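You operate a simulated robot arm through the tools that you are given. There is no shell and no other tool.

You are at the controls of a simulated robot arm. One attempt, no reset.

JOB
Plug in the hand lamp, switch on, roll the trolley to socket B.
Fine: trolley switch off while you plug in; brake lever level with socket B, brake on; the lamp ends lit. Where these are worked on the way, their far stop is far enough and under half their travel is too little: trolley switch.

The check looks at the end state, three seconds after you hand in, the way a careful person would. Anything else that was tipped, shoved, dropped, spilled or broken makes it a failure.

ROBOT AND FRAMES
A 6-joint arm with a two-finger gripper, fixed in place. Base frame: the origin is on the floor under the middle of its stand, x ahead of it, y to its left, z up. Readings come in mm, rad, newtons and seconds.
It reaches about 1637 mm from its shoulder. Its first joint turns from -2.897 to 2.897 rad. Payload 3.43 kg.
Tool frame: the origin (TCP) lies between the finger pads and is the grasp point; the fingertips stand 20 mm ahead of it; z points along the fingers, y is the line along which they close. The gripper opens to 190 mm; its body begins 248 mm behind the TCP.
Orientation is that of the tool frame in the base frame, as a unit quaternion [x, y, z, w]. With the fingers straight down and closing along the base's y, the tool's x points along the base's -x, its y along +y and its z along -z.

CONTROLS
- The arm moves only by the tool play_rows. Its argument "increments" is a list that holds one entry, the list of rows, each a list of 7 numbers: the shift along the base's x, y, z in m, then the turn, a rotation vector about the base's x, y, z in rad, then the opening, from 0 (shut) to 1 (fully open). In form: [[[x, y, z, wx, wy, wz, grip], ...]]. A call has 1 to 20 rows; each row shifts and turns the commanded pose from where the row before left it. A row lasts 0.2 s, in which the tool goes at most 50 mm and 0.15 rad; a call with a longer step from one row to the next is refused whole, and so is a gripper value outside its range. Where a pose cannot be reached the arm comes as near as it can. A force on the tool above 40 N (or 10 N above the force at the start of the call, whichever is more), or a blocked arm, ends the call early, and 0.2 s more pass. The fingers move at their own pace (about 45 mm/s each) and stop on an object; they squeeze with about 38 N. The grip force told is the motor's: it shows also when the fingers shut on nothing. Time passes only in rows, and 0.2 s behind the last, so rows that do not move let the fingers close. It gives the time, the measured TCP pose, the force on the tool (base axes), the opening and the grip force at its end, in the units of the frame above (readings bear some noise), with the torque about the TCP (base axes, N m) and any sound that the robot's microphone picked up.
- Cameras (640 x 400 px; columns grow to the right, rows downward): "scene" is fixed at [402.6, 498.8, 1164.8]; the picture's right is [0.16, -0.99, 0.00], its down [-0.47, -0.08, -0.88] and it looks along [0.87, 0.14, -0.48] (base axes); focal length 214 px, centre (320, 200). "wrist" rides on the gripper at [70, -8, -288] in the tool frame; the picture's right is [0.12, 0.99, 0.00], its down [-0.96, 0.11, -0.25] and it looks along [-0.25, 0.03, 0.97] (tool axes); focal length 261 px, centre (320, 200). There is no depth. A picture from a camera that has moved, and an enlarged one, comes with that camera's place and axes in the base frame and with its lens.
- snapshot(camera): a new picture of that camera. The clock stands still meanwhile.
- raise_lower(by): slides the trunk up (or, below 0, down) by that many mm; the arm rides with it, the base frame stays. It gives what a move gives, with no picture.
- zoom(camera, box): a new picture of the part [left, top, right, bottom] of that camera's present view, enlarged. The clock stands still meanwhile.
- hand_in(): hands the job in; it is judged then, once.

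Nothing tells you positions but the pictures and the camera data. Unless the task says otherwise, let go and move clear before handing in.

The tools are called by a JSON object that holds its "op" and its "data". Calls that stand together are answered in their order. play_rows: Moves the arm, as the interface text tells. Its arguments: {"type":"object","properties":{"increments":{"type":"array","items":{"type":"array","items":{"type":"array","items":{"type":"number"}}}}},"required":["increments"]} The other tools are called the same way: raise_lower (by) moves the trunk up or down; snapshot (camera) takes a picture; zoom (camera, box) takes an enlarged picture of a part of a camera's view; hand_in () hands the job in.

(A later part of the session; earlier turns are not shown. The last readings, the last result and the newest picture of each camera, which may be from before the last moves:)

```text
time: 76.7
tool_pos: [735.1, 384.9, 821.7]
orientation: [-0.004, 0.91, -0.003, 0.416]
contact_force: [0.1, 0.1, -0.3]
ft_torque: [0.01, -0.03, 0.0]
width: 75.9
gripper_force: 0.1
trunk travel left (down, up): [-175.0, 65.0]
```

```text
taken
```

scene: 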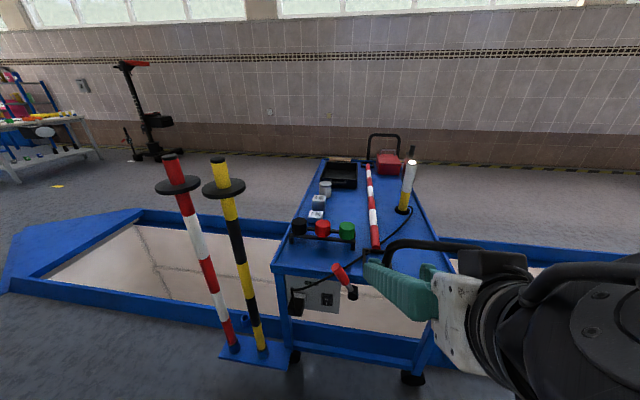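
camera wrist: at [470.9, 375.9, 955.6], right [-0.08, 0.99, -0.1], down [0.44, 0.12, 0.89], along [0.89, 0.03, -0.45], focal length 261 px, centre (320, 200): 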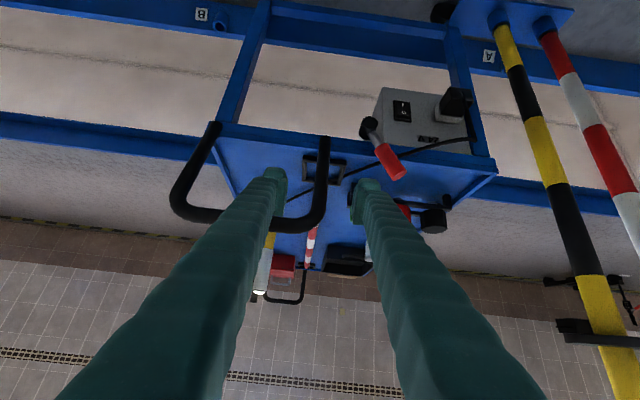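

Socket B triangulates to y≈−1.5 and the lever pivot to y≈469, so the trolley must travel about −470 mm. Now moving, fingers shut, to the +y side of the lever above the cable.

{"op": "play_rows", "data": {"increments": [[[0, 0.045, 0, 0, 0, 0, 0.2], [0, 0.045, 0, 0, 0, 0, 0.1], [0, 0.045, 0, 0, 0, 0, 0], [0, 0.04, 0, 0, 0, 0, 0], [0, 0.03, -0.03, 0, 0, 0, 0], [0.02, 0, -0.02, 0, 0, 0, 0], [0.025, 0, -0.022, 0, 0, 0, 0], [0.025, 0, -0.022, 0, 0, 0, 0], [0, 0, 0, 0, 0, 0, 0]]]}}

{"op": "snapshot", "data": {"camera": "wrist"}}

{"op": "snapshot", "data": {"camera": "scene"}}

```text
time: 78.7
tool_pos: [804.5, 591.1, 727.7]
orientation: [-0.005, 0.91, -0.001, 0.416]
contact_force: [-0.2, 0.7, -0.5]
ft_torque: [0.02, -0.02, 0.0]
width: 0.2
gripper_force: 34.5
trunk travel left (down, up): [-175.0, 65.0]
```

```text
taken
camera wrist: at [541.1, 581.1, 862.3], right [-0.08, 0.99, -0.1], down [0.44, 0.12, 0.89], along [0.89, 0.03, -0.45], focal length 261 px, centre (320, 200)
```

wrist: 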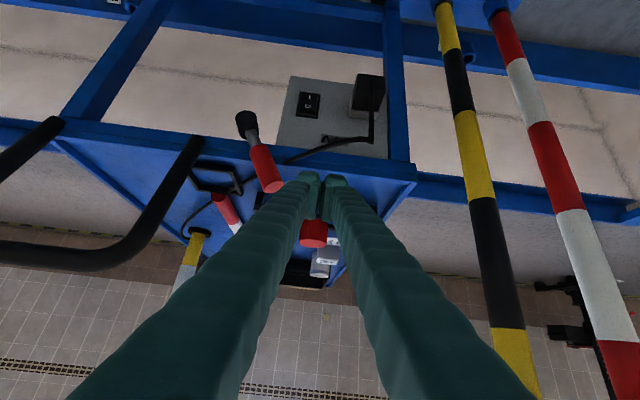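

```text
taken
```

scene: 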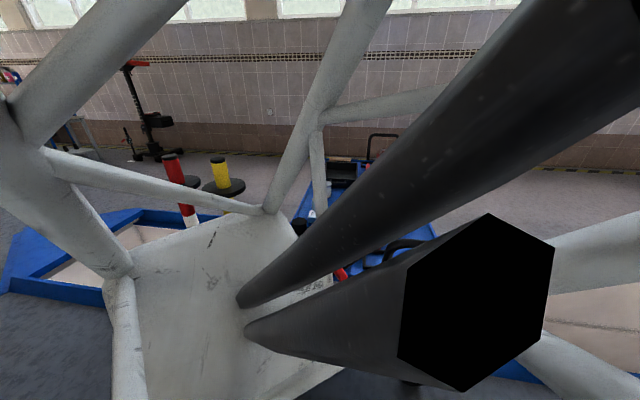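

{"op": "play_rows", "data": {"increments": [[[0.028, 0, -0.021, 0, 0, 0, 0], [0.027, 0, -0.02, 0, 0, 0, 0], [0, 0, 0, 0, 0, 0, 0]]]}}

{"op": "zoom", "data": {"camera": "wrist", "box": [220, 90, 400, 240]}}

```text
time: 79.5
tool_pos: [863.0, 591.1, 686.3]
orientation: [-0.004, 0.909, -0.002, 0.416]
contact_force: [0.3, 0.1, 0.0]
ft_torque: [0.02, 0.02, 0.03]
width: 0.0
gripper_force: 34.3
trunk travel left (down, up): [-175.0, 65.0]
```

```text
2.67 times, centred on (310, 165) of wrist
camera zoom: at [598.8, 581.2, 820.5], right [-0.08, 0.99, -0.1], down [0.44, 0.12, 0.89], along [0.89, 0.03, -0.45], focal length 695 px, centre (347, 293)
```

zoom: 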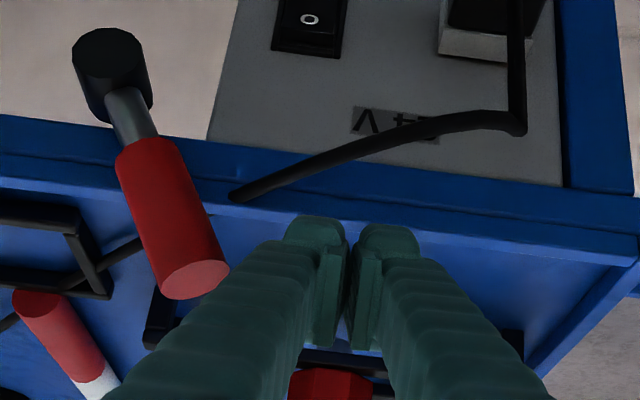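

Positioned left of the lever, above the cable. Sweeping −y to push the lever over.

{"op": "play_rows", "data": {"increments": [[[0, -0.01, 0, 0, 0, 0, 0], [0, -0.01, 0, 0, 0, 0, 0], [0, -0.01, 0, 0, 0, 0, 0], [0, -0.01, 0, 0, 0, 0, 0], [0, 0, 0, 0, 0, 0, 0]]]}}

{"op": "zoom", "data": {"camera": "wrist", "box": [220, 90, 400, 240]}}

```text
time: 80.7
tool_pos: [860.8, 549.9, 685.4]
orientation: [-0.004, 0.91, -0.002, 0.415]
contact_force: [0.1, 0.3, -0.1]
ft_torque: [-0.03, -0.02, 0.02]
width: 0.0
gripper_force: 34.1
trunk travel left (down, up): [-175.0, 65.0]
```

```text
2.67 times, centred on (310, 165) of wrist
camera zoom: at [596.6, 540.6, 821.1], right [-0.08, 0.99, -0.1], down [0.44, 0.12, 0.89], along [0.89, 0.03, -0.45], focal length 695 px, centre (347, 293)
```

zoom: 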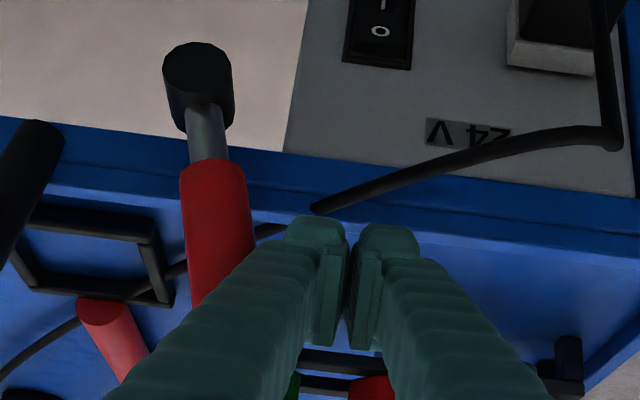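

The lever is swinging easily. Continuing the sweep.

{"op": "play_rows", "data": {"increments": [[[0, -0.01, 0, 0, 0, 0, 0], [0, -0.01, 0, 0, 0, 0, 0], [0, -0.01, 0, 0, 0, 0, 0], [0, -0.01, 0, 0, 0, 0, 0], [0, 0, 0, 0, 0, 0, 0]]]}}

{"op": "zoom", "data": {"camera": "wrist", "box": [220, 90, 400, 240]}}

```text
time: 81.9
tool_pos: [860.9, 510.9, 687.6]
orientation: [-0.004, 0.91, -0.002, 0.415]
contact_force: [-0.4, 1.4, 0.3]
ft_torque: [0.02, 0.03, -0.03]
width: 0.0
gripper_force: 34.2
trunk travel left (down, up): [-175.0, 65.0]
```

```text
2.67 times, centred on (310, 165) of wrist
camera zoom: at [597.3, 500.9, 821.5], right [-0.08, 0.99, -0.1], down [0.44, 0.12, 0.89], along [0.89, 0.03, -0.45], focal length 695 px, centre (347, 293)
```

zoom: 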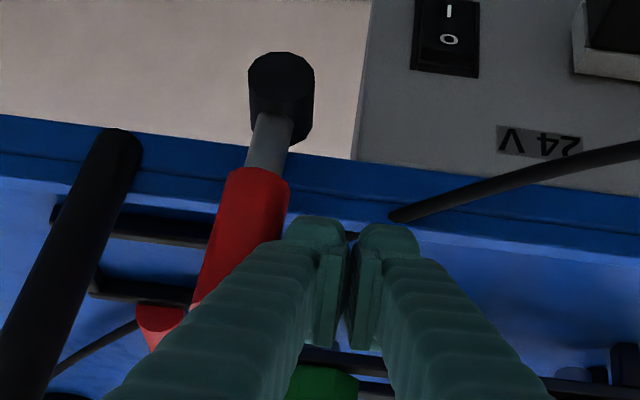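

{"op": "play_rows", "data": {"increments": [[[0, -0.008, 0, 0, 0, 0, 0], [0, -0.008, 0, 0, 0, 0, 0], [0, -0.008, 0, 0, 0, 0, 0], [0, 0, 0, 0, 0, 0, 0]]]}}

{"op": "play_rows", "data": {"increments": [[[0, -0.005, 0, 0, 0, 0, 0], [0, -0.005, 0, 0, 0, 0, 0], [0, 0, 0, 0, 0, 0, 0]]]}}

{"op": "zoom", "data": {"camera": "wrist", "box": [220, 90, 400, 240]}}

```text
time: 82.9
tool_pos: [860.8, 486.6, 686.9]
orientation: [-0.004, 0.91, -0.002, 0.415]
contact_force: [-0.6, 1.7, -0.1]
ft_torque: [0.01, 0.0, -0.04]
width: 0.0
gripper_force: 34.7
trunk travel left (down, up): [-175.0, 65.0]
```

```text
time: 83.7
tool_pos: [859.6, 476.9, 686.9]
orientation: [-0.004, 0.91, -0.002, 0.415]
contact_force: [-0.8, 0.1, 0.5]
ft_torque: [0.03, 0.01, -0.07]
width: 0.0
gripper_force: 34.0
trunk travel left (down, up): [-175.0, 65.0]
```

```text
2.67 times, centred on (310, 165) of wrist
camera zoom: at [597.0, 466.5, 821.8], right [-0.08, 0.99, -0.1], down [0.44, 0.12, 0.89], along [0.89, 0.03, -0.45], focal length 695 px, centre (347, 293)
```

zoom: 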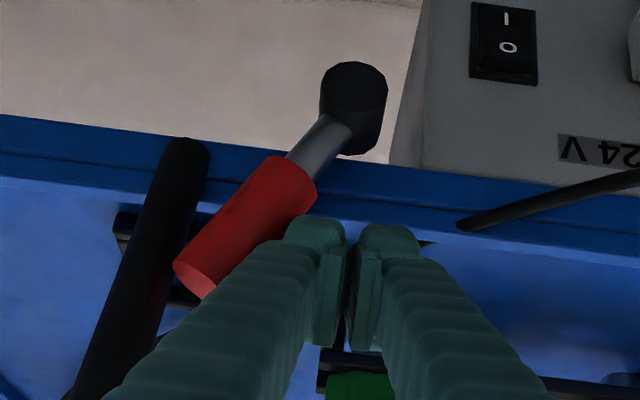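

Lever is now about −31°. A little further to feel its stop.

{"op": "play_rows", "data": {"increments": [[[0, -0.004, 0, 0, 0, 0, 0], [0, -0.004, 0, 0, 0, 0, 0], [0, 0, 0, 0, 0, 0, 0]]]}}

{"op": "zoom", "data": {"camera": "wrist", "box": [220, 90, 400, 240]}}

```text
time: 84.5
tool_pos: [859.1, 470.3, 688.1]
orientation: [-0.004, 0.909, -0.002, 0.416]
contact_force: [-1.1, 4.7, 4.5]
ft_torque: [-0.01, 0.0, -0.04]
width: 0.0
gripper_force: 34.0
trunk travel left (down, up): [-175.0, 65.0]
```

```text
2.67 times, centred on (310, 165) of wrist
camera zoom: at [596.1, 459.5, 822.5], right [-0.08, 0.99, -0.1], down [0.44, 0.12, 0.89], along [0.89, 0.03, -0.45], focal length 695 px, centre (347, 293)
```

zoom: 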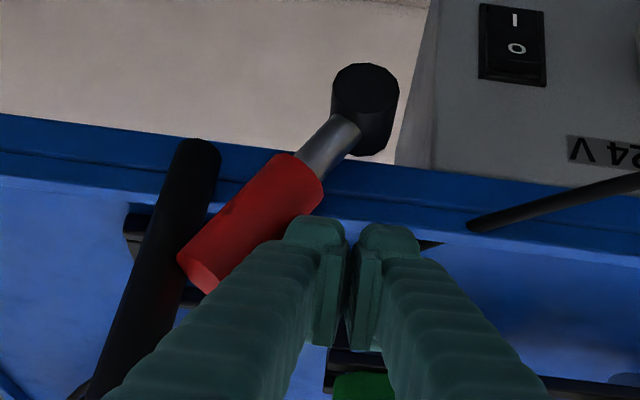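

{"op": "play_rows", "data": {"increments": [[[0, -0.003, 0, 0, 0, 0, 0], [0, -0.003, 0, 0, 0, 0, 0], [0, 0, 0, 0, 0, 0, 0]]]}}

{"op": "play_rows", "data": {"increments": [[[0, -0.003, 0, 0, 0, 0, 0], [0, -0.003, 0, 0, 0, 0, 0], [0, 0, 0, 0, 0, 0, 0]]]}}

{"op": "zoom", "data": {"camera": "wrist", "box": [220, 90, 400, 240]}}

```text
time: 85.3
tool_pos: [859.2, 462.3, 687.4]
orientation: [-0.003, 0.91, -0.002, 0.415]
contact_force: [-0.1, 0.6, -0.1]
ft_torque: [-0.05, -0.02, -0.01]
width: 0.0
gripper_force: 34.6
trunk travel left (down, up): [-175.0, 65.0]
```

```text
time: 86.1
tool_pos: [860.7, 457.0, 688.2]
orientation: [-0.004, 0.91, -0.002, 0.415]
contact_force: [-3.9, 3.1, 2.6]
ft_torque: [-0.05, 0.04, -0.11]
width: 0.1
gripper_force: 33.9
trunk travel left (down, up): [-175.0, 65.0]
```

```text
2.67 times, centred on (310, 165) of wrist
camera zoom: at [596.7, 446.6, 822.1], right [-0.08, 0.99, -0.1], down [0.44, 0.12, 0.89], along [0.89, 0.03, -0.45], focal length 695 px, centre (347, 293)
```

zoom: 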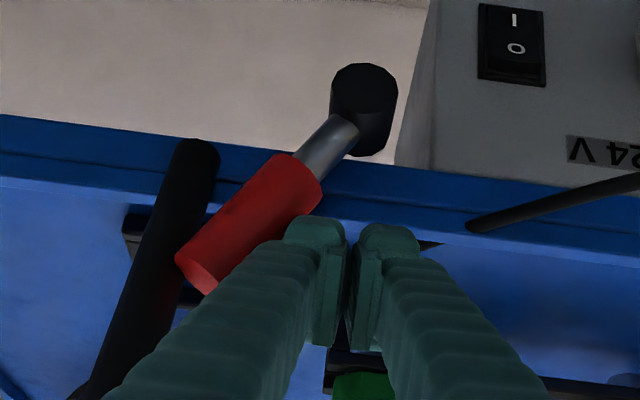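

The last push moved the whole trolley with the lever at its stop (about −34°), at only ~4 N: the brake is released. I'll leave the lever, and take the handle leg again for a controlled roll.

{"op": "play_rows", "data": {"increments": [[[0, 0.01, 0, 0, 0, 0, 0], [0, 0.015, 0, 0, 0, 0, 0], [-0.028, 0, 0.024, 0, 0, 0, 0], [-0.028, 0, 0.024, 0, 0, 0, 0.2], [-0.028, 0, 0.024, 0, 0, 0, 0.42], [-0.028, 0, 0.024, 0, 0, 0, 0.42], [0, -0.03, 0.01, 0, 0, 0, 0.42], [0, -0.03, 0, 0, 0, 0, 0.42], [0, -0.03, 0, 0, 0, 0, 0.42], [0, 0, 0, 0, 0, 0, 0.42]]]}}

{"op": "snapshot", "data": {"camera": "wrist"}}

{"op": "snapshot", "data": {"camera": "scene"}}

```text
time: 88.3
tool_pos: [748.4, 390.2, 793.7]
orientation: [-0.004, 0.909, -0.002, 0.416]
contact_force: [-1.3, -0.8, -0.3]
ft_torque: [0.0, -0.02, -0.05]
width: 79.9
gripper_force: 0.1
trunk travel left (down, up): [-175.0, 65.0]
```

```text
taken
camera wrist: at [485.0, 380.7, 928.0], right [-0.08, 0.99, -0.1], down [0.44, 0.12, 0.89], along [0.89, 0.03, -0.45], focal length 261 px, centre (320, 200)
```

wrist: 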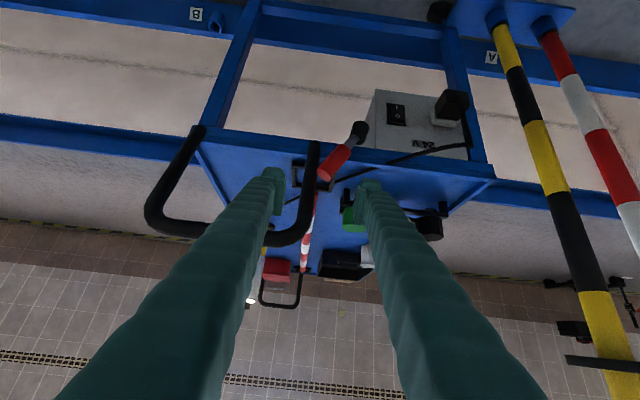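

```text
taken
```

scene: 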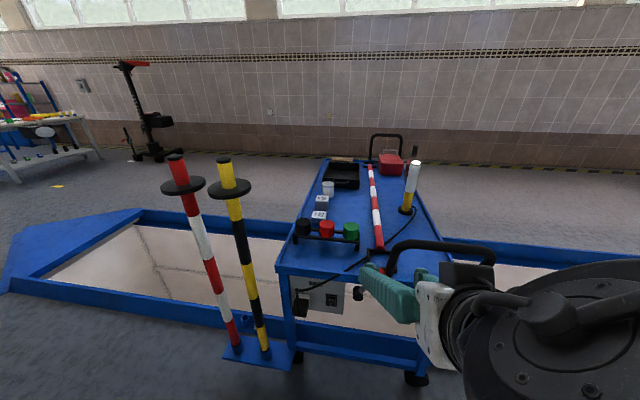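

Lever's end now lies next to the handle leg, so I'll grip the leg higher (z≈745) with the tool nearly level. First measuring the leg's present position.

{"op": "zoom", "data": {"camera": "wrist", "box": [230, 110, 400, 260]}}

{"op": "zoom", "data": {"camera": "scene", "box": [330, 140, 450, 300]}}

```text
2.67 times, centred on (315, 185) of wrist
camera zoom: at [485.0, 380.7, 928.0], right [-0.08, 0.99, -0.1], down [0.44, 0.12, 0.89], along [0.89, 0.03, -0.45], focal length 695 px, centre (333, 240)
```

zoom: 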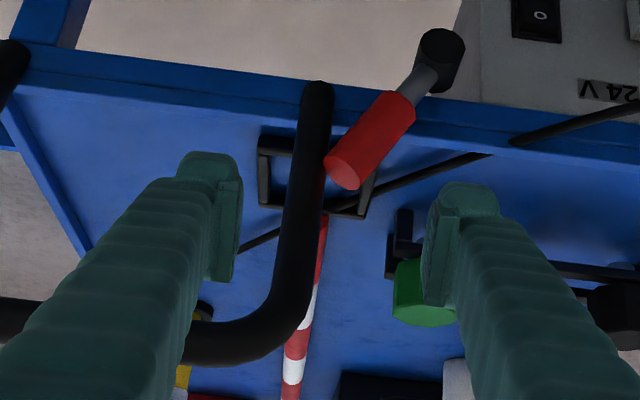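

```text
2.50 times, centred on (390, 220) of scene
camera zoom: at [402.6, 498.8, 1164.8], right [0.16, -0.99, 0.0], down [-0.47, -0.08, -0.88], along [0.87, 0.14, -0.48], focal length 536 px, centre (145, 150)
```

zoom: 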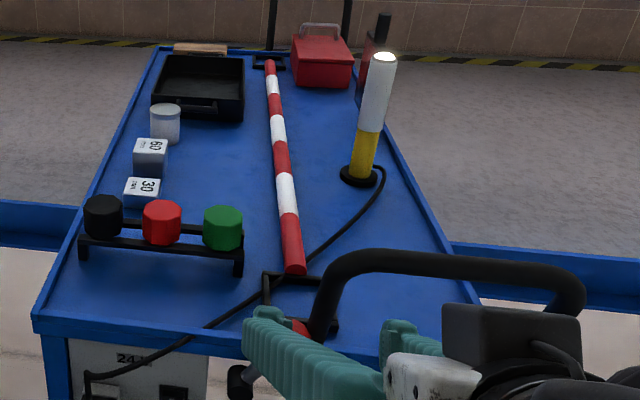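

{"op": "play_rows", "data": {"increments": [[[0.004, -0.006, -0.007, 0, -0.148, 0, 0.42], [0.004, -0.006, -0.007, 0, -0.148, 0, 0.42], [0.004, -0.005, -0.007, 0, -0.148, 0, 0.42], [0, 0, 0, 0, 0, 0, 0.42]]]}}

{"op": "snapshot", "data": {"camera": "wrist"}}

{"op": "snapshot", "data": {"camera": "scene"}}

```text
time: 89.3
tool_pos: [763.5, 382.9, 784.7]
orientation: [-0.005, 0.798, -0.008, 0.602]
contact_force: [-0.6, 1.1, 0.3]
ft_torque: [0.0, 0.0, 0.02]
width: 79.7
gripper_force: 0.1
out of reach, approached as far as the arm can: row 3
trunk travel left (down, up): [-175.0, 65.0]
```

```text
taken
camera wrist: at [468.5, 373.8, 795.6], right [-0.03, 0.99, -0.13], down [0.03, 0.13, 0.99], along [1.0, 0.03, -0.03], focal length 261 px, centre (320, 200)
```

wrist: 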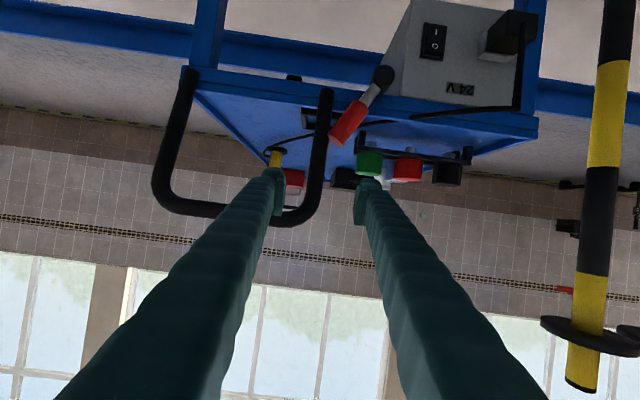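

```text
taken
```

scene: 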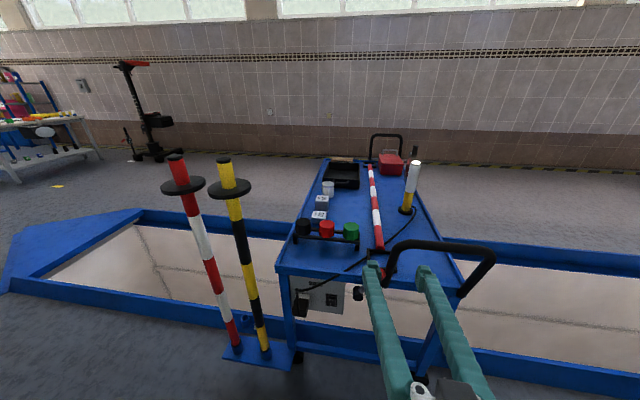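

The near-level pose is at the arm's close-in limit here. I'll lower the trunk 80 mm (free space below the tool) to gain room, then re-approach.

{"op": "raise_lower", "data": {"by": -80}}

{"op": "snapshot", "data": {"camera": "scene"}}

```text
time: 90.4
tool_pos: [765.5, 383.3, 704.1]
orientation: [-0.005, 0.798, -0.009, 0.602]
contact_force: [0.7, -0.4, -0.4]
ft_torque: [-0.01, -0.01, 0.02]
width: 79.6
gripper_force: 0.1
trunk travel left (down, up): [-95.0, 145.0]
```

```text
taken
```

scene: 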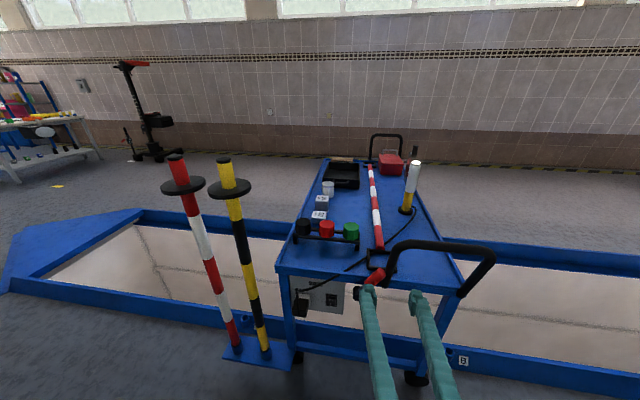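

{"op": "play_rows", "data": {"increments": [[[0, -0.005, 0.03, 0, 0, 0, 0.42], [0, -0.005, 0.03, 0, 0, 0, 0.42], [0.005, 0, 0.004, 0, 0, 0, 0.42], [0.02, 0, -0.004, 0, 0, 0, 0.42], [0.02, 0, -0.005, 0, 0, 0, 0.42], [0, 0, 0, 0, 0, 0, 0.42]]]}}

{"op": "snapshot", "data": {"camera": "wrist"}}

{"op": "zoom", "data": {"camera": "scene", "box": [330, 220, 500, 320]}}

```text
time: 91.8
tool_pos: [810.4, 372.9, 758.9]
orientation: [-0.005, 0.799, -0.009, 0.602]
contact_force: [-0.1, -0.9, 0.3]
ft_torque: [0.02, 0.01, 0.04]
width: 79.7
gripper_force: 0.1
trunk travel left (down, up): [-95.0, 145.0]
```

```text
taken
camera wrist: at [513.4, 364.1, 770.7], right [-0.03, 0.99, -0.13], down [0.03, 0.14, 0.99], along [1.0, 0.03, -0.03], focal length 261 px, centre (320, 200)
```

wrist: 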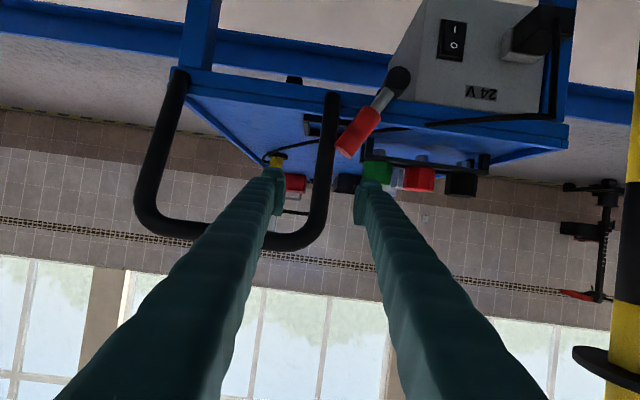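

```text
3.76 times, centred on (415, 270) of scene
camera zoom: at [402.6, 498.8, 1164.8], right [0.16, -0.99, 0.0], down [-0.47, -0.08, -0.88], along [0.87, 0.14, -0.48], focal length 807 px, centre (-38, -64)
```

zoom: 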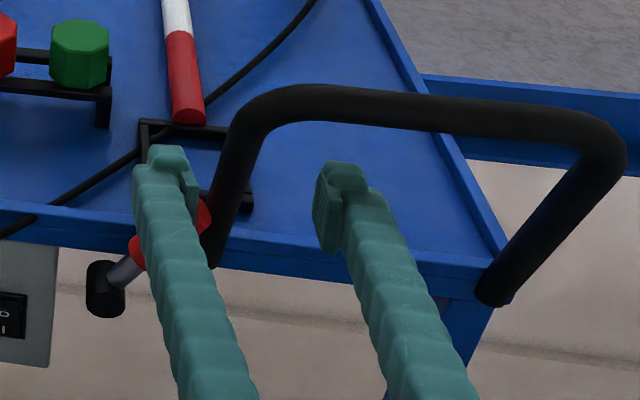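

The leg is centred. Final advance and close.

{"op": "play_rows", "data": {"increments": [[[0.016, 0, -0.004, 0, 0, 0, 0.42], [0.016, 0, -0.005, 0, 0, 0, 0.42], [0.012, 0, -0.004, 0, 0, 0, 0.42], [0, 0, 0, 0, 0, 0, 0.42]]]}}

{"op": "zoom", "data": {"camera": "wrist", "box": [250, 80, 410, 260]}}

{"op": "zoom", "data": {"camera": "scene", "box": [340, 230, 430, 300]}}

```text
time: 92.8
tool_pos: [852.8, 373.6, 745.0]
orientation: [-0.005, 0.798, -0.008, 0.603]
contact_force: [0.7, 0.0, -0.3]
ft_torque: [0.01, 0.02, 0.01]
width: 79.6
gripper_force: 0.1
trunk travel left (down, up): [-95.0, 145.0]
```

```text
2.22 times, centred on (330, 170) of wrist
camera zoom: at [557.6, 364.2, 757.1], right [-0.03, 0.99, -0.13], down [0.03, 0.13, 0.99], along [1.0, 0.03, -0.03], focal length 579 px, centre (298, 267)
```

zoom: 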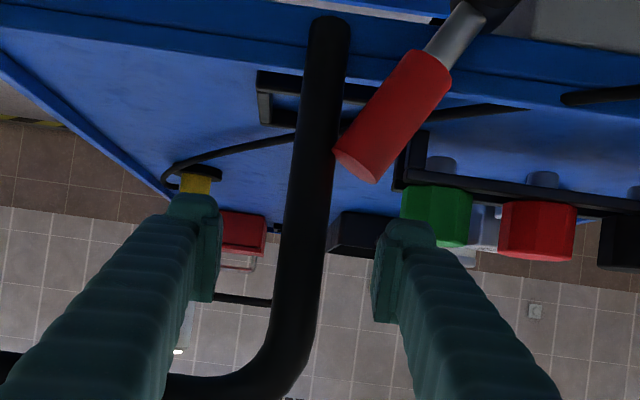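

```text
5.71 times, centred on (385, 265) of scene
camera zoom: at [402.6, 498.8, 1164.8], right [0.16, -0.99, 0.0], down [-0.47, -0.08, -0.88], along [0.87, 0.14, -0.48], focal length 1226 px, centre (-51, -171)
```

zoom: 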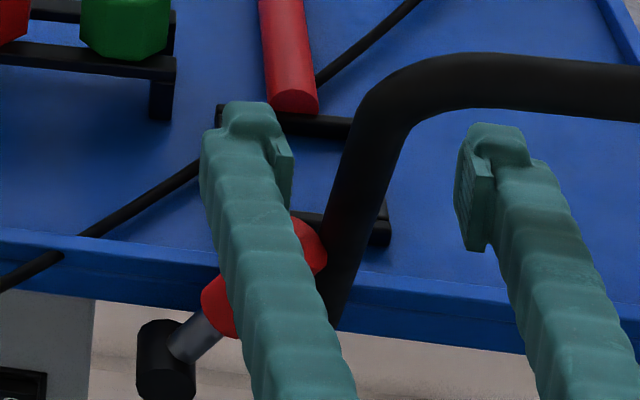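

{"op": "play_rows", "data": {"increments": [[[0, 0.0005, 0, 0, 0, 0, 0.3], [0, 0, 0, 0, 0, 0, 0.15], [0, 0, 0, 0, 0, 0, 0.05], [0, 0, 0, 0, 0, 0, 0.05], [0, 0, 0, 0, 0, 0, 0.05], [0, 0, 0, 0, 0, 0, 0.05]]]}}

{"op": "zoom", "data": {"camera": "wrist", "box": [250, 80, 410, 260]}}

```text
time: 94.2
tool_pos: [852.9, 373.2, 746.4]
orientation: [-0.004, 0.798, -0.009, 0.602]
contact_force: [2.4, 4.9, -0.4]
ft_torque: [0.2, -0.04, 0.06]
width: 22.8
gripper_force: 44.6
trunk travel left (down, up): [-95.0, 145.0]
```

```text
2.22 times, centred on (330, 170) of wrist
camera zoom: at [557.5, 364.5, 757.2], right [-0.03, 0.99, -0.13], down [0.03, 0.14, 0.99], along [1.0, 0.03, -0.03], focal length 579 px, centre (298, 267)
```

zoom: 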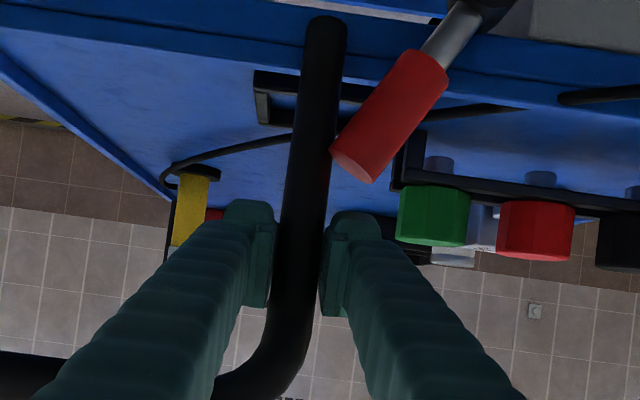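

Firm grip on the leg. Starting the roll with a gentle ramp to see the resistance.

{"op": "play_rows", "data": {"increments": [[[0, -0.002, 0, 0, 0, 0, 0.05], [0, -0.004, 0, 0, 0, 0, 0.05], [0, -0.006, 0, 0, 0, 0, 0.05], [0, -0.006, 0, 0, 0, 0, 0.05], [0, -0.004, 0, 0, 0, 0, 0.05], [0, -0.002, 0, 0, 0, 0, 0.05]]]}}

{"op": "zoom", "data": {"camera": "wrist", "box": [250, 80, 410, 260]}}

```text
time: 95.6
tool_pos: [854.3, 347.7, 746.1]
orientation: [-0.005, 0.798, -0.009, 0.603]
contact_force: [5.2, 3.7, -5.8]
ft_torque: [0.21, -0.25, 0.35]
width: 22.5
gripper_force: 45.0
trunk travel left (down, up): [-95.0, 145.0]
```

```text
2.22 times, centred on (330, 170) of wrist
camera zoom: at [557.4, 340.6, 757.4], right [-0.03, 0.99, -0.13], down [0.03, 0.14, 0.99], along [1.0, 0.03, -0.03], focal length 579 px, centre (298, 267)
```

zoom: 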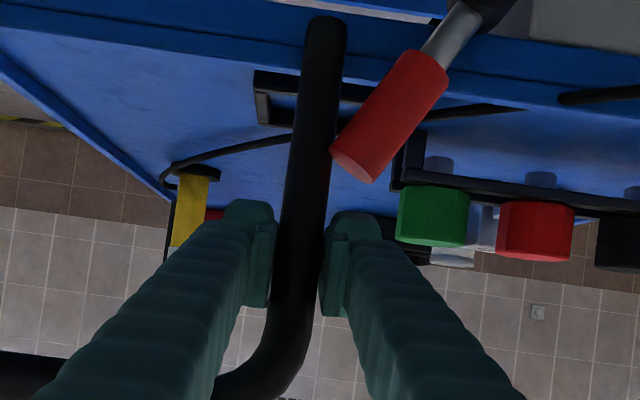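

The trolley rolls along smoothly at ~5 N. Continuing in a longer ramped stretch.

{"op": "play_rows", "data": {"increments": [[[0, -0.003, 0, 0, 0, 0, 0.05], [0, -0.006, 0, 0, 0, 0, 0.05], [0, -0.009, 0, 0, 0, 0, 0.05], [0, -0.01, 0, 0, 0, 0, 0.05], [0, -0.01, 0, 0, 0, 0, 0.05], [0, -0.01, 0, 0, 0, 0, 0.05], [0, -0.01, 0, 0, 0, 0, 0.05], [0, -0.01, 0, 0, 0, 0, 0.05], [0, -0.01, 0, 0, 0, 0, 0.05], [0, -0.01, 0, 0, 0, 0, 0.05], [0, -0.01, 0, 0, 0, 0, 0.05], [0, -0.01, 0, 0, 0, 0, 0.05], [0, -0.01, 0, 0, 0, 0, 0.05], [0, -0.01, 0, 0, 0, 0, 0.05], [0, -0.009, 0, 0, 0, 0, 0.05], [0, -0.006, 0, 0, 0, 0, 0.05], [0, -0.003, 0, 0, 0, 0, 0.05]]]}}

{"op": "snapshot", "data": {"camera": "scene"}}

{"op": "snapshot", "data": {"camera": "wrist"}}

```text
time: 99.2
tool_pos: [862.2, 207.4, 751.0]
orientation: [-0.005, 0.799, -0.012, 0.601]
contact_force: [-15.5, 1.9, -10.0]
ft_torque: [1.31, -0.2, 0.32]
width: 21.0
gripper_force: 44.6
out of reach, approached as far as the arm can: row 15, 17
trunk travel left (down, up): [-95.0, 145.0]
```

```text
taken
```

scene: 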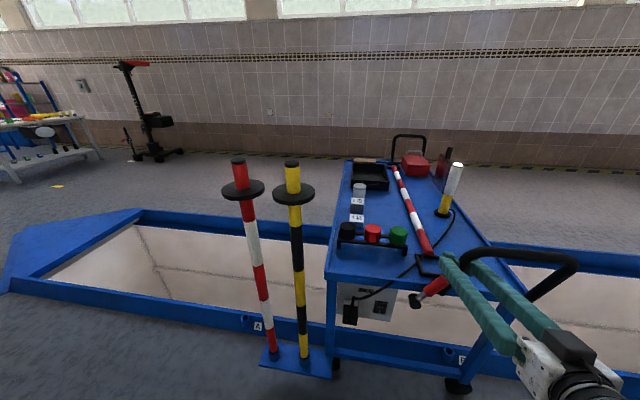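

```text
taken
camera wrist: at [566.3, 199.8, 763.7], right [-0.03, 0.99, -0.14], down [0.03, 0.14, 0.99], along [1.0, 0.02, -0.03], focal length 261 px, centre (320, 200)
```

wrist: 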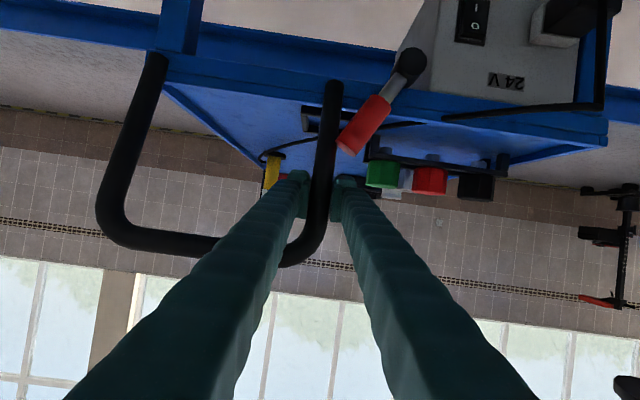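

The level tool hits the arm's inner reach near y≈207. Pitching the wrist down a little raises the wrist joint and frees it, and the pads can pivot on the leg; I'll do that while holding, then continue.

{"op": "play_rows", "data": {"increments": [[[0, 0.011, 0, 0, 0.07, 0, 0.05], [0, 0, 0, 0, 0.07, 0, 0.05], [0, 0, 0, 0, 0.05, 0, 0.05], [0, 0, 0, 0, 0, 0, 0.05]]]}}

{"op": "zoom", "data": {"camera": "wrist", "box": [240, 80, 420, 280]}}

{"op": "zoom", "data": {"camera": "scene", "box": [390, 230, 590, 360]}}

```text
time: 99.9
tool_pos: [863.7, 225.1, 752.1]
orientation: [-0.007, 0.837, -0.007, 0.547]
contact_force: [14.8, 5.9, -10.7]
ft_torque: [1.17, 0.03, 0.24]
width: 21.1
gripper_force: 44.9
trunk travel left (down, up): [-95.0, 145.0]
stopped in row 3: the force on the tool passed its limit at 45 N (the readings are from after the stop); the commanded pose is now the measured one
```

```text
2.00 times, centred on (330, 180) of wrist
camera zoom: at [571.8, 214.6, 803.4], right [-0.05, 0.99, -0.13], down [0.16, 0.13, 0.98], along [0.99, 0.03, -0.17], focal length 521 px, centre (300, 240)
```

zoom: 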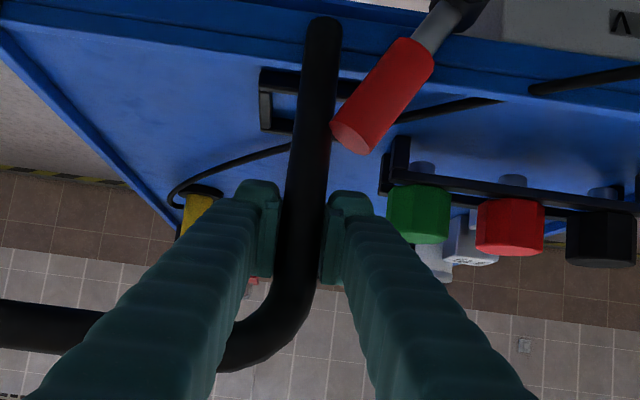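

```text
3.08 times, centred on (490, 295) of scene
camera zoom: at [402.6, 498.8, 1164.8], right [0.16, -0.99, 0.0], down [-0.47, -0.08, -0.88], along [0.87, 0.14, -0.48], focal length 660 px, centre (-203, -92)
```

zoom: 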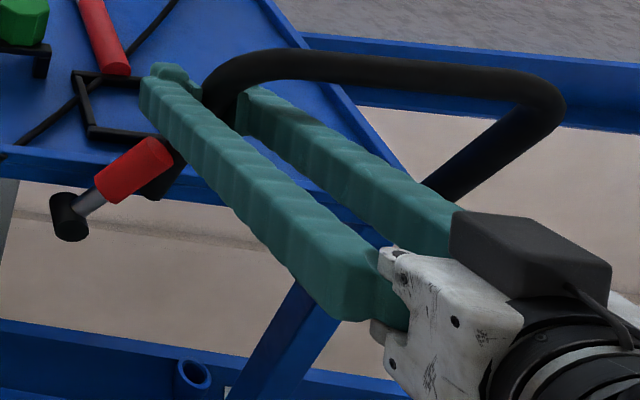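

A finger is loading against the bar. I'll ease the grip slightly, settle the TCP back on the leg axis (x≈853, z≈743), and regrip.

{"op": "play_rows", "data": {"increments": [[[0, 0, 0, 0, 0, 0, 0.2], [0, 0, 0, 0, 0, 0, 0.22], [-0.005, 0, -0.005, 0, 0.01, 0, 0.22], [-0.005, 0, -0.004, 0, 0.02, 0, 0.22], [0, 0, 0, 0, 0, 0, 0.22]]]}}

{"op": "zoom", "data": {"camera": "wrist", "box": [240, 80, 420, 280]}}

{"op": "zoom", "data": {"camera": "scene", "box": [390, 230, 590, 360]}}

```text
time: 101.1
tool_pos: [852.5, 223.3, 743.8]
orientation: [-0.008, 0.845, -0.007, 0.535]
contact_force: [0.5, 0.0, 0.3]
ft_torque: [0.01, 0.0, 0.0]
width: 41.7
gripper_force: 0.0
trunk travel left (down, up): [-95.0, 145.0]
```

```text
2.00 times, centred on (330, 180) of wrist
camera zoom: at [563.2, 213.3, 803.4], right [-0.06, 0.99, -0.13], down [0.19, 0.14, 0.97], along [0.98, 0.03, -0.19], focal length 521 px, centre (300, 240)
```

zoom: 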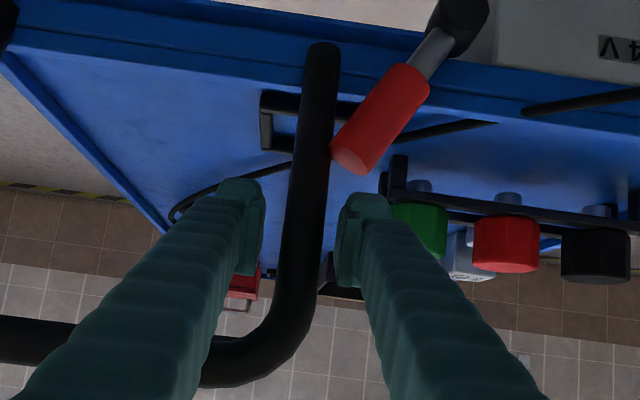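

```text
3.08 times, centred on (490, 295) of scene
camera zoom: at [402.6, 498.8, 1164.8], right [0.16, -0.99, 0.0], down [-0.47, -0.08, -0.88], along [0.87, 0.14, -0.48], focal length 660 px, centre (-203, -92)
```

zoom: 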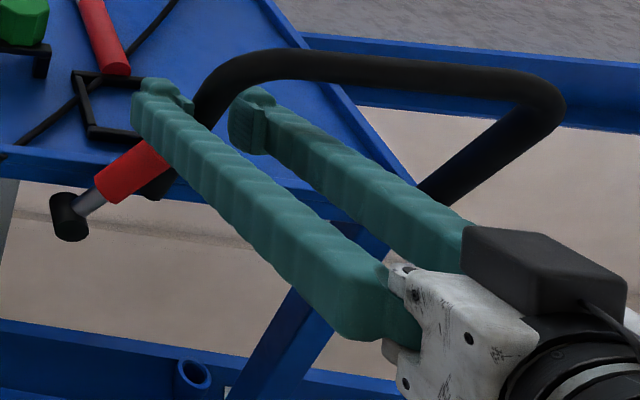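

Free and reachable here. I'll pitch slightly more (bar still clears), re-centre and close again.

{"op": "play_rows", "data": {"increments": [[[0, 0, 0, 0, 0.04, 0, 0.22], [0, 0, -0.001, 0, 0.035, 0, 0.22], [0, 0.001, 0, 0, 0, 0, 0.1], [0, 0, 0, 0, 0, 0, 0.05], [0, 0, 0, 0, 0, 0, 0.05], [0, 0, 0, 0, 0, 0, 0.05]]]}}

{"op": "snapshot", "data": {"camera": "wrist"}}

```text
time: 102.5
tool_pos: [852.8, 225.8, 742.2]
orientation: [-0.008, 0.865, -0.007, 0.501]
contact_force: [0.6, 3.8, -5.8]
ft_torque: [0.09, 0.04, 0.06]
width: 22.8
gripper_force: 45.1
trunk travel left (down, up): [-95.0, 145.0]
```

```text
taken
camera wrist: at [568.1, 214.7, 824.2], right [-0.07, 0.99, -0.12], down [0.26, 0.14, 0.96], along [0.96, 0.03, -0.27], focal length 261 px, centre (320, 200)
```

wrist: 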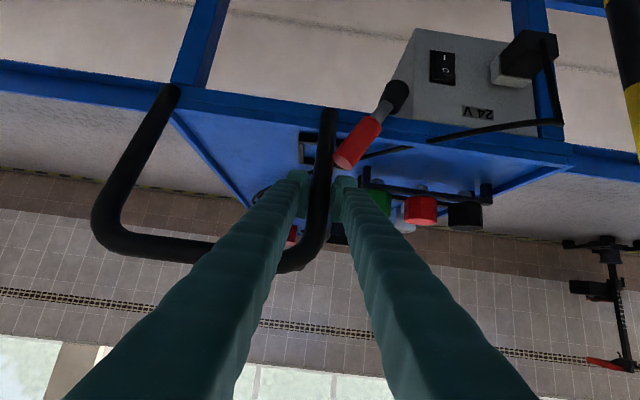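

Regripped cleanly. Continuing the roll.

{"op": "play_rows", "data": {"increments": [[[0, -0.003, 0, 0, 0, 0, 0.05], [0, -0.006, 0, 0, 0, 0, 0.05], [0, -0.009, 0, 0, 0, 0, 0.05], [0, -0.01, 0, 0, 0, 0, 0.05], [0, -0.01, 0, 0, 0, 0, 0.05], [0, -0.01, 0, 0, 0, 0, 0.05], [0, -0.01, 0, 0, 0, 0, 0.05], [0, -0.01, 0, 0, 0, 0, 0.05], [0, -0.01, 0, 0, 0, 0, 0.05], [0, -0.01, 0, 0, 0, 0, 0.05], [0, -0.009, 0, 0, 0, 0, 0.05], [0, -0.006, 0, 0, 0, 0, 0.05], [0, -0.003, 0, 0, 0, 0, 0.05]]]}}

{"op": "snapshot", "data": {"camera": "scene"}}

{"op": "snapshot", "data": {"camera": "wrist"}}

```text
time: 105.3
tool_pos: [852.9, 118.4, 744.0]
orientation: [-0.008, 0.865, -0.005, 0.502]
contact_force: [-7.1, 1.2, -7.0]
ft_torque: [0.05, 0.12, 0.03]
width: 22.6
gripper_force: 44.9
trunk travel left (down, up): [-95.0, 145.0]
```

```text
taken
```

scene: 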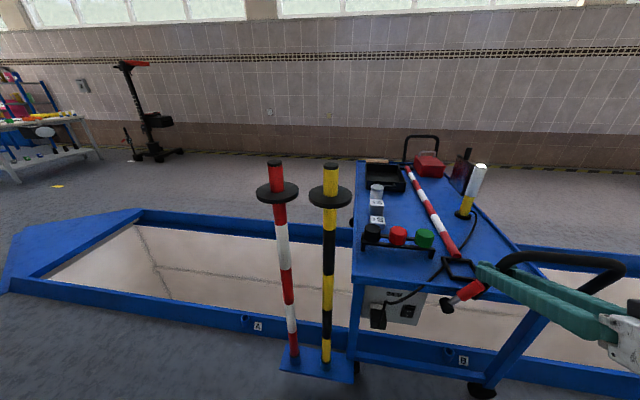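

```text
taken
camera wrist: at [568.1, 107.8, 824.3], right [-0.07, 0.99, -0.12], down [0.26, 0.13, 0.96], along [0.96, 0.03, -0.27], focal length 261 px, centre (320, 200)
```

wrist: 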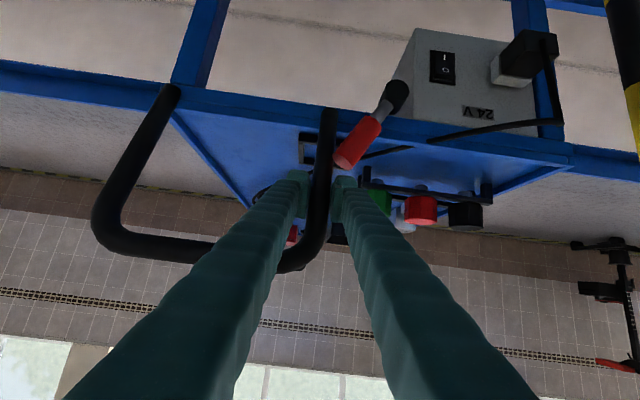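

Rolling well. Next ~146 mm, leaving the last bit for a measured finish.

{"op": "play_rows", "data": {"increments": [[[0, -0.003, 0, 0, 0, 0, 0.05], [0, -0.006, 0, 0, 0, 0, 0.05], [0, -0.009, 0, 0, 0, 0, 0.05], [0, -0.01, 0, 0, 0, 0, 0.05], [0, -0.01, 0, 0, 0, 0, 0.05], [0, -0.01, 0, 0, 0, 0, 0.05], [0, -0.01, 0, 0, 0, 0, 0.05], [0, -0.01, 0, 0, 0, 0, 0.05], [0, -0.01, 0, 0, 0, 0, 0.05], [0, -0.01, 0, 0, 0, 0, 0.05], [0, -0.01, 0, 0, 0, 0, 0.05], [0, -0.01, 0, 0, 0, 0, 0.05], [0, -0.01, 0, 0, 0, 0, 0.05], [0, -0.01, 0, 0, 0, 0, 0.05], [0, -0.009, 0, 0, 0, 0, 0.05], [0, -0.006, 0, 0, 0, 0, 0.05], [0, -0.003, 0, 0, 0, 0, 0.05]]]}}

{"op": "snapshot", "data": {"camera": "scene"}}

{"op": "zoom", "data": {"camera": "scene", "box": [410, 260, 530, 380]}}

{"op": "snapshot", "data": {"camera": "wrist"}}

```text
time: 108.9
tool_pos: [852.4, 74.3, 743.2]
orientation: [-0.005, 0.864, -0.011, 0.503]
contact_force: [35.3, 4.2, 12.6]
ft_torque: [0.12, -0.29, 0.02]
width: 22.6
gripper_force: 44.6
out of reach, approached as far as the arm can: row 6, 7, 8, 9, 10, 11, 12, 13, 14, 15, 16
trunk travel left (down, up): [-95.0, 145.0]
```

```text
taken
```

scene: 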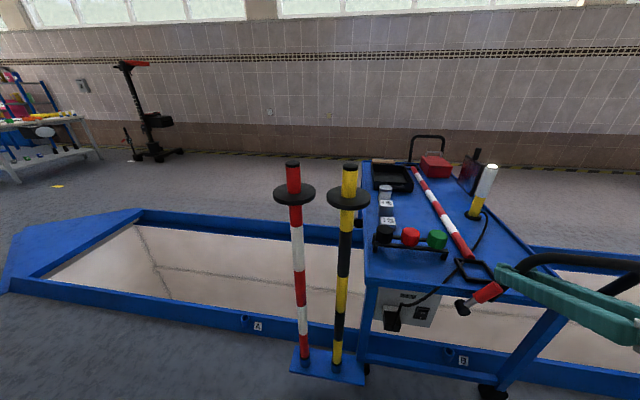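

```text
3.33 times, centred on (470, 320) of scene
camera zoom: at [402.6, 498.8, 1164.8], right [0.16, -0.99, 0.0], down [-0.47, -0.08, -0.88], along [0.87, 0.14, -0.48], focal length 715 px, centre (-180, -200)
```

zoom: 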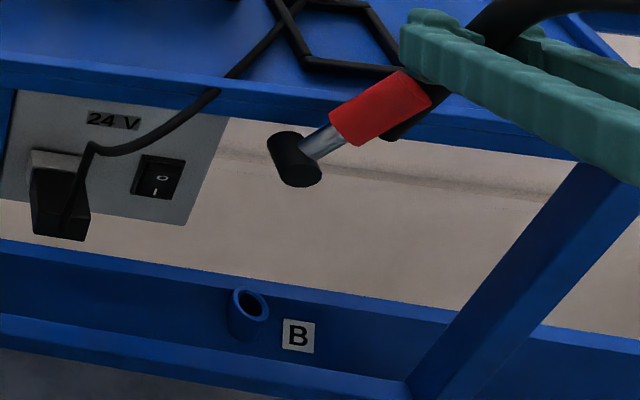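

```text
taken
camera wrist: at [567.6, 67.8, 824.1], right [-0.06, 0.99, -0.13], down [0.26, 0.14, 0.96], along [0.96, 0.02, -0.27], focal length 261 px, centre (320, 200)
```

wrist: 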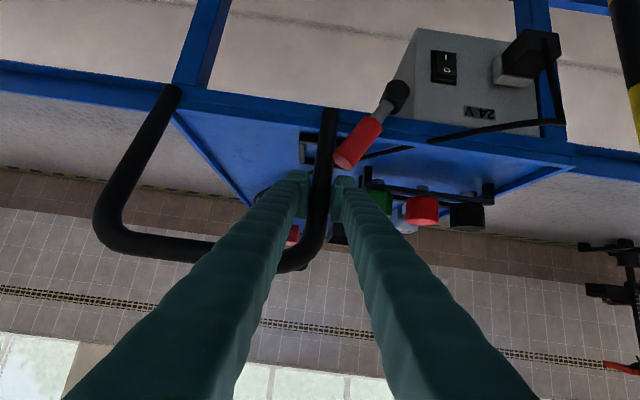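

Socket B is in view, but the arm stuck at y≈75: a wrist limit, I think, because the tool heading stays fixed while the base turns. Yawing the tool clockwise around the leg should free it; first a tiny move to check where the command stands.

{"op": "play_rows", "data": {"increments": [[[0, 0.003, 0, 0, 0, 0, 0.05], [0, 0, 0, 0, 0, 0, 0.05]]]}}

{"op": "snapshot", "data": {"camera": "wrist"}}

```text
time: 109.5
tool_pos: [852.6, 75.3, 742.8]
orientation: [-0.005, 0.865, -0.01, 0.502]
contact_force: [35.2, -5.9, 14.0]
ft_torque: [0.04, -0.24, 0.0]
width: 22.6
gripper_force: 45.4
trunk travel left (down, up): [-95.0, 145.0]
```

```text
taken
camera wrist: at [567.4, 68.0, 824.2], right [-0.06, 0.99, -0.13], down [0.26, 0.14, 0.96], along [0.96, 0.02, -0.27], focal length 261 px, centre (320, 200)
```

wrist: 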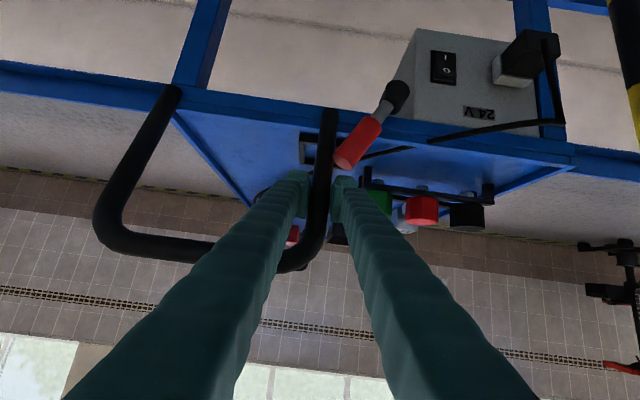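

I'll ease the grip so nothing is loaded, yaw the tool about −0.3 rad around the leg, and regrip.

{"op": "play_rows", "data": {"increments": [[[0, 0, 0, 0, 0, 0, 0.2], [0, 0, 0, 0, 0, 0, 0.24], [0, 0, 0, 0, 0, -0.08, 0.26], [0, 0, 0, 0, 0, -0.08, 0.26], [0, 0, 0, 0, 0, 0, 0.26]]]}}

{"op": "snapshot", "data": {"camera": "wrist"}}

{"op": "zoom", "data": {"camera": "scene", "box": [440, 220, 640, 380]}}

```text
time: 110.7
tool_pos: [851.7, 75.5, 742.8]
orientation: [0.062, 0.862, -0.047, 0.501]
contact_force: [-0.5, -0.7, 0.2]
ft_torque: [-0.01, 0.03, 0.0]
width: 49.6
gripper_force: 0.0
trunk travel left (down, up): [-95.0, 145.0]
```

```text
taken
camera wrist: at [569.0, 110.8, 823.3], right [0.09, 0.99, -0.12], down [0.28, 0.09, 0.96], along [0.96, -0.12, -0.27], focal length 261 px, centre (320, 200)
```

wrist: 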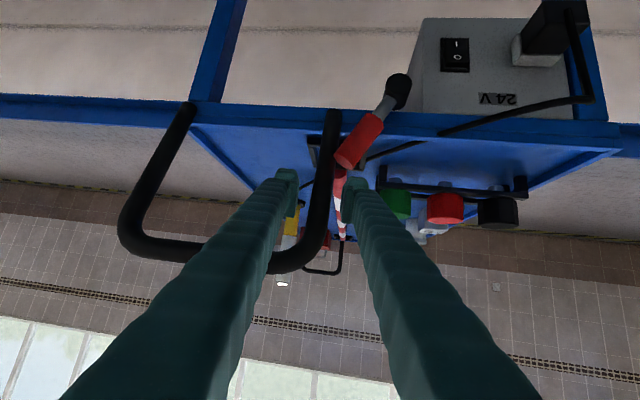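

```text
2.50 times, centred on (540, 300) of scene
camera zoom: at [402.6, 498.8, 1164.8], right [0.16, -0.99, 0.0], down [-0.47, -0.08, -0.88], along [0.87, 0.14, -0.48], focal length 536 px, centre (-230, -50)
```

zoom: 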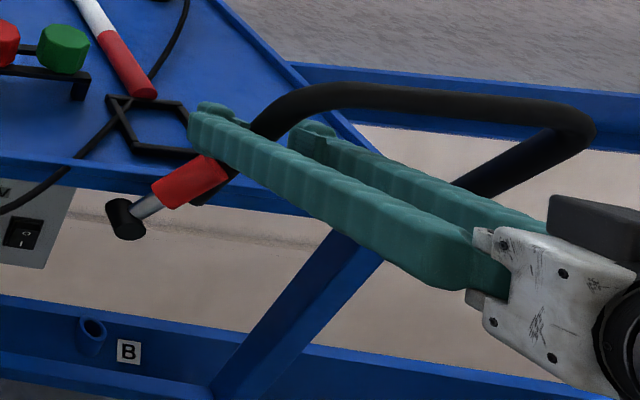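

Reachable with yaw. A further −0.2 rad, then regrip.

{"op": "play_rows", "data": {"increments": [[[0, 0, 0, 0, 0, -0.1, 0.26], [0, 0, 0, 0, 0, -0.1, 0.26], [0, 0, 0, 0, 0, 0, 0.26]]]}}

{"op": "zoom", "data": {"camera": "wrist", "box": [240, 80, 420, 280]}}

```text
time: 111.5
tool_pos: [851.9, 75.3, 742.1]
orientation: [0.147, 0.852, -0.095, 0.494]
contact_force: [-0.3, -0.6, 0.1]
ft_torque: [0.03, 0.06, -0.01]
width: 49.3
gripper_force: 0.0
trunk travel left (down, up): [-95.0, 145.0]
```

```text
2.00 times, centred on (330, 180) of wrist
camera zoom: at [582.0, 166.2, 823.6], right [0.29, 0.95, -0.12], down [0.29, 0.03, 0.96], along [0.91, -0.31, -0.27], focal length 521 px, centre (300, 240)
```

zoom: 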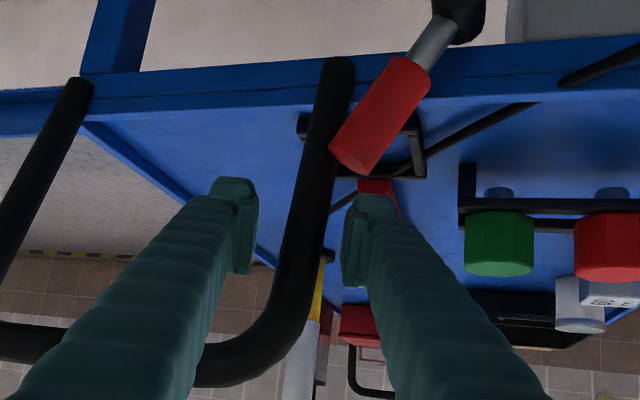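

{"op": "play_rows", "data": {"increments": [[[0, 0.002, 0, 0, 0, 0, 0.15], [0, 0, 0, 0, 0, 0, 0.05], [0, 0, 0, 0, 0, 0, 0.05], [0, 0, 0, 0, 0, 0, 0.05], [0, 0, 0, 0, 0, 0, 0.05]]]}}

{"op": "play_rows", "data": {"increments": [[[0, -0.003, 0, 0, 0, 0, 0.05], [0, -0.006, 0, 0, 0, 0, 0.05], [0, -0.008, 0, 0, 0, 0, 0.05], [0, -0.008, 0, 0, 0, 0, 0.05], [0, -0.006, 0, 0, 0, 0, 0.05], [0, -0.003, 0, 0, 0, 0, 0.05]]]}}

{"op": "snapshot", "data": {"camera": "wrist"}}

```text
time: 112.7
tool_pos: [852.0, 79.0, 742.1]
orientation: [0.147, 0.852, -0.096, 0.493]
contact_force: [5.6, 4.2, -1.7]
ft_torque: [1.22, -0.4, 0.32]
width: 23.7
gripper_force: 45.1
trunk travel left (down, up): [-95.0, 145.0]
```

```text
time: 114.1
tool_pos: [851.7, 43.7, 742.0]
orientation: [0.146, 0.852, -0.095, 0.493]
contact_force: [0.9, 2.6, 4.6]
ft_torque: [1.15, -0.54, 0.26]
width: 23.6
gripper_force: 45.2
trunk travel left (down, up): [-95.0, 145.0]
```

```text
taken
camera wrist: at [581.7, 134.1, 823.4], right [0.29, 0.95, -0.12], down [0.29, 0.03, 0.96], along [0.91, -0.31, -0.27], focal length 261 px, centre (320, 200)
```

wrist: 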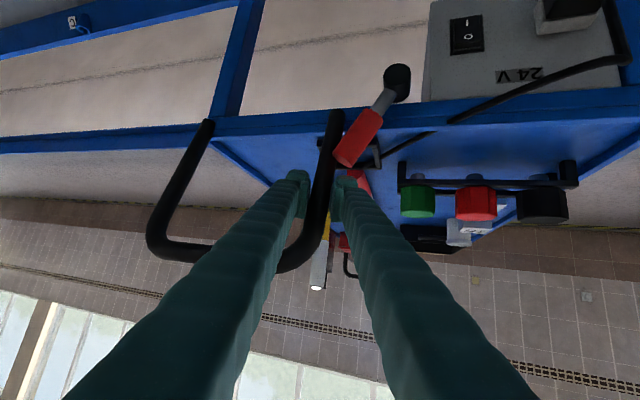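

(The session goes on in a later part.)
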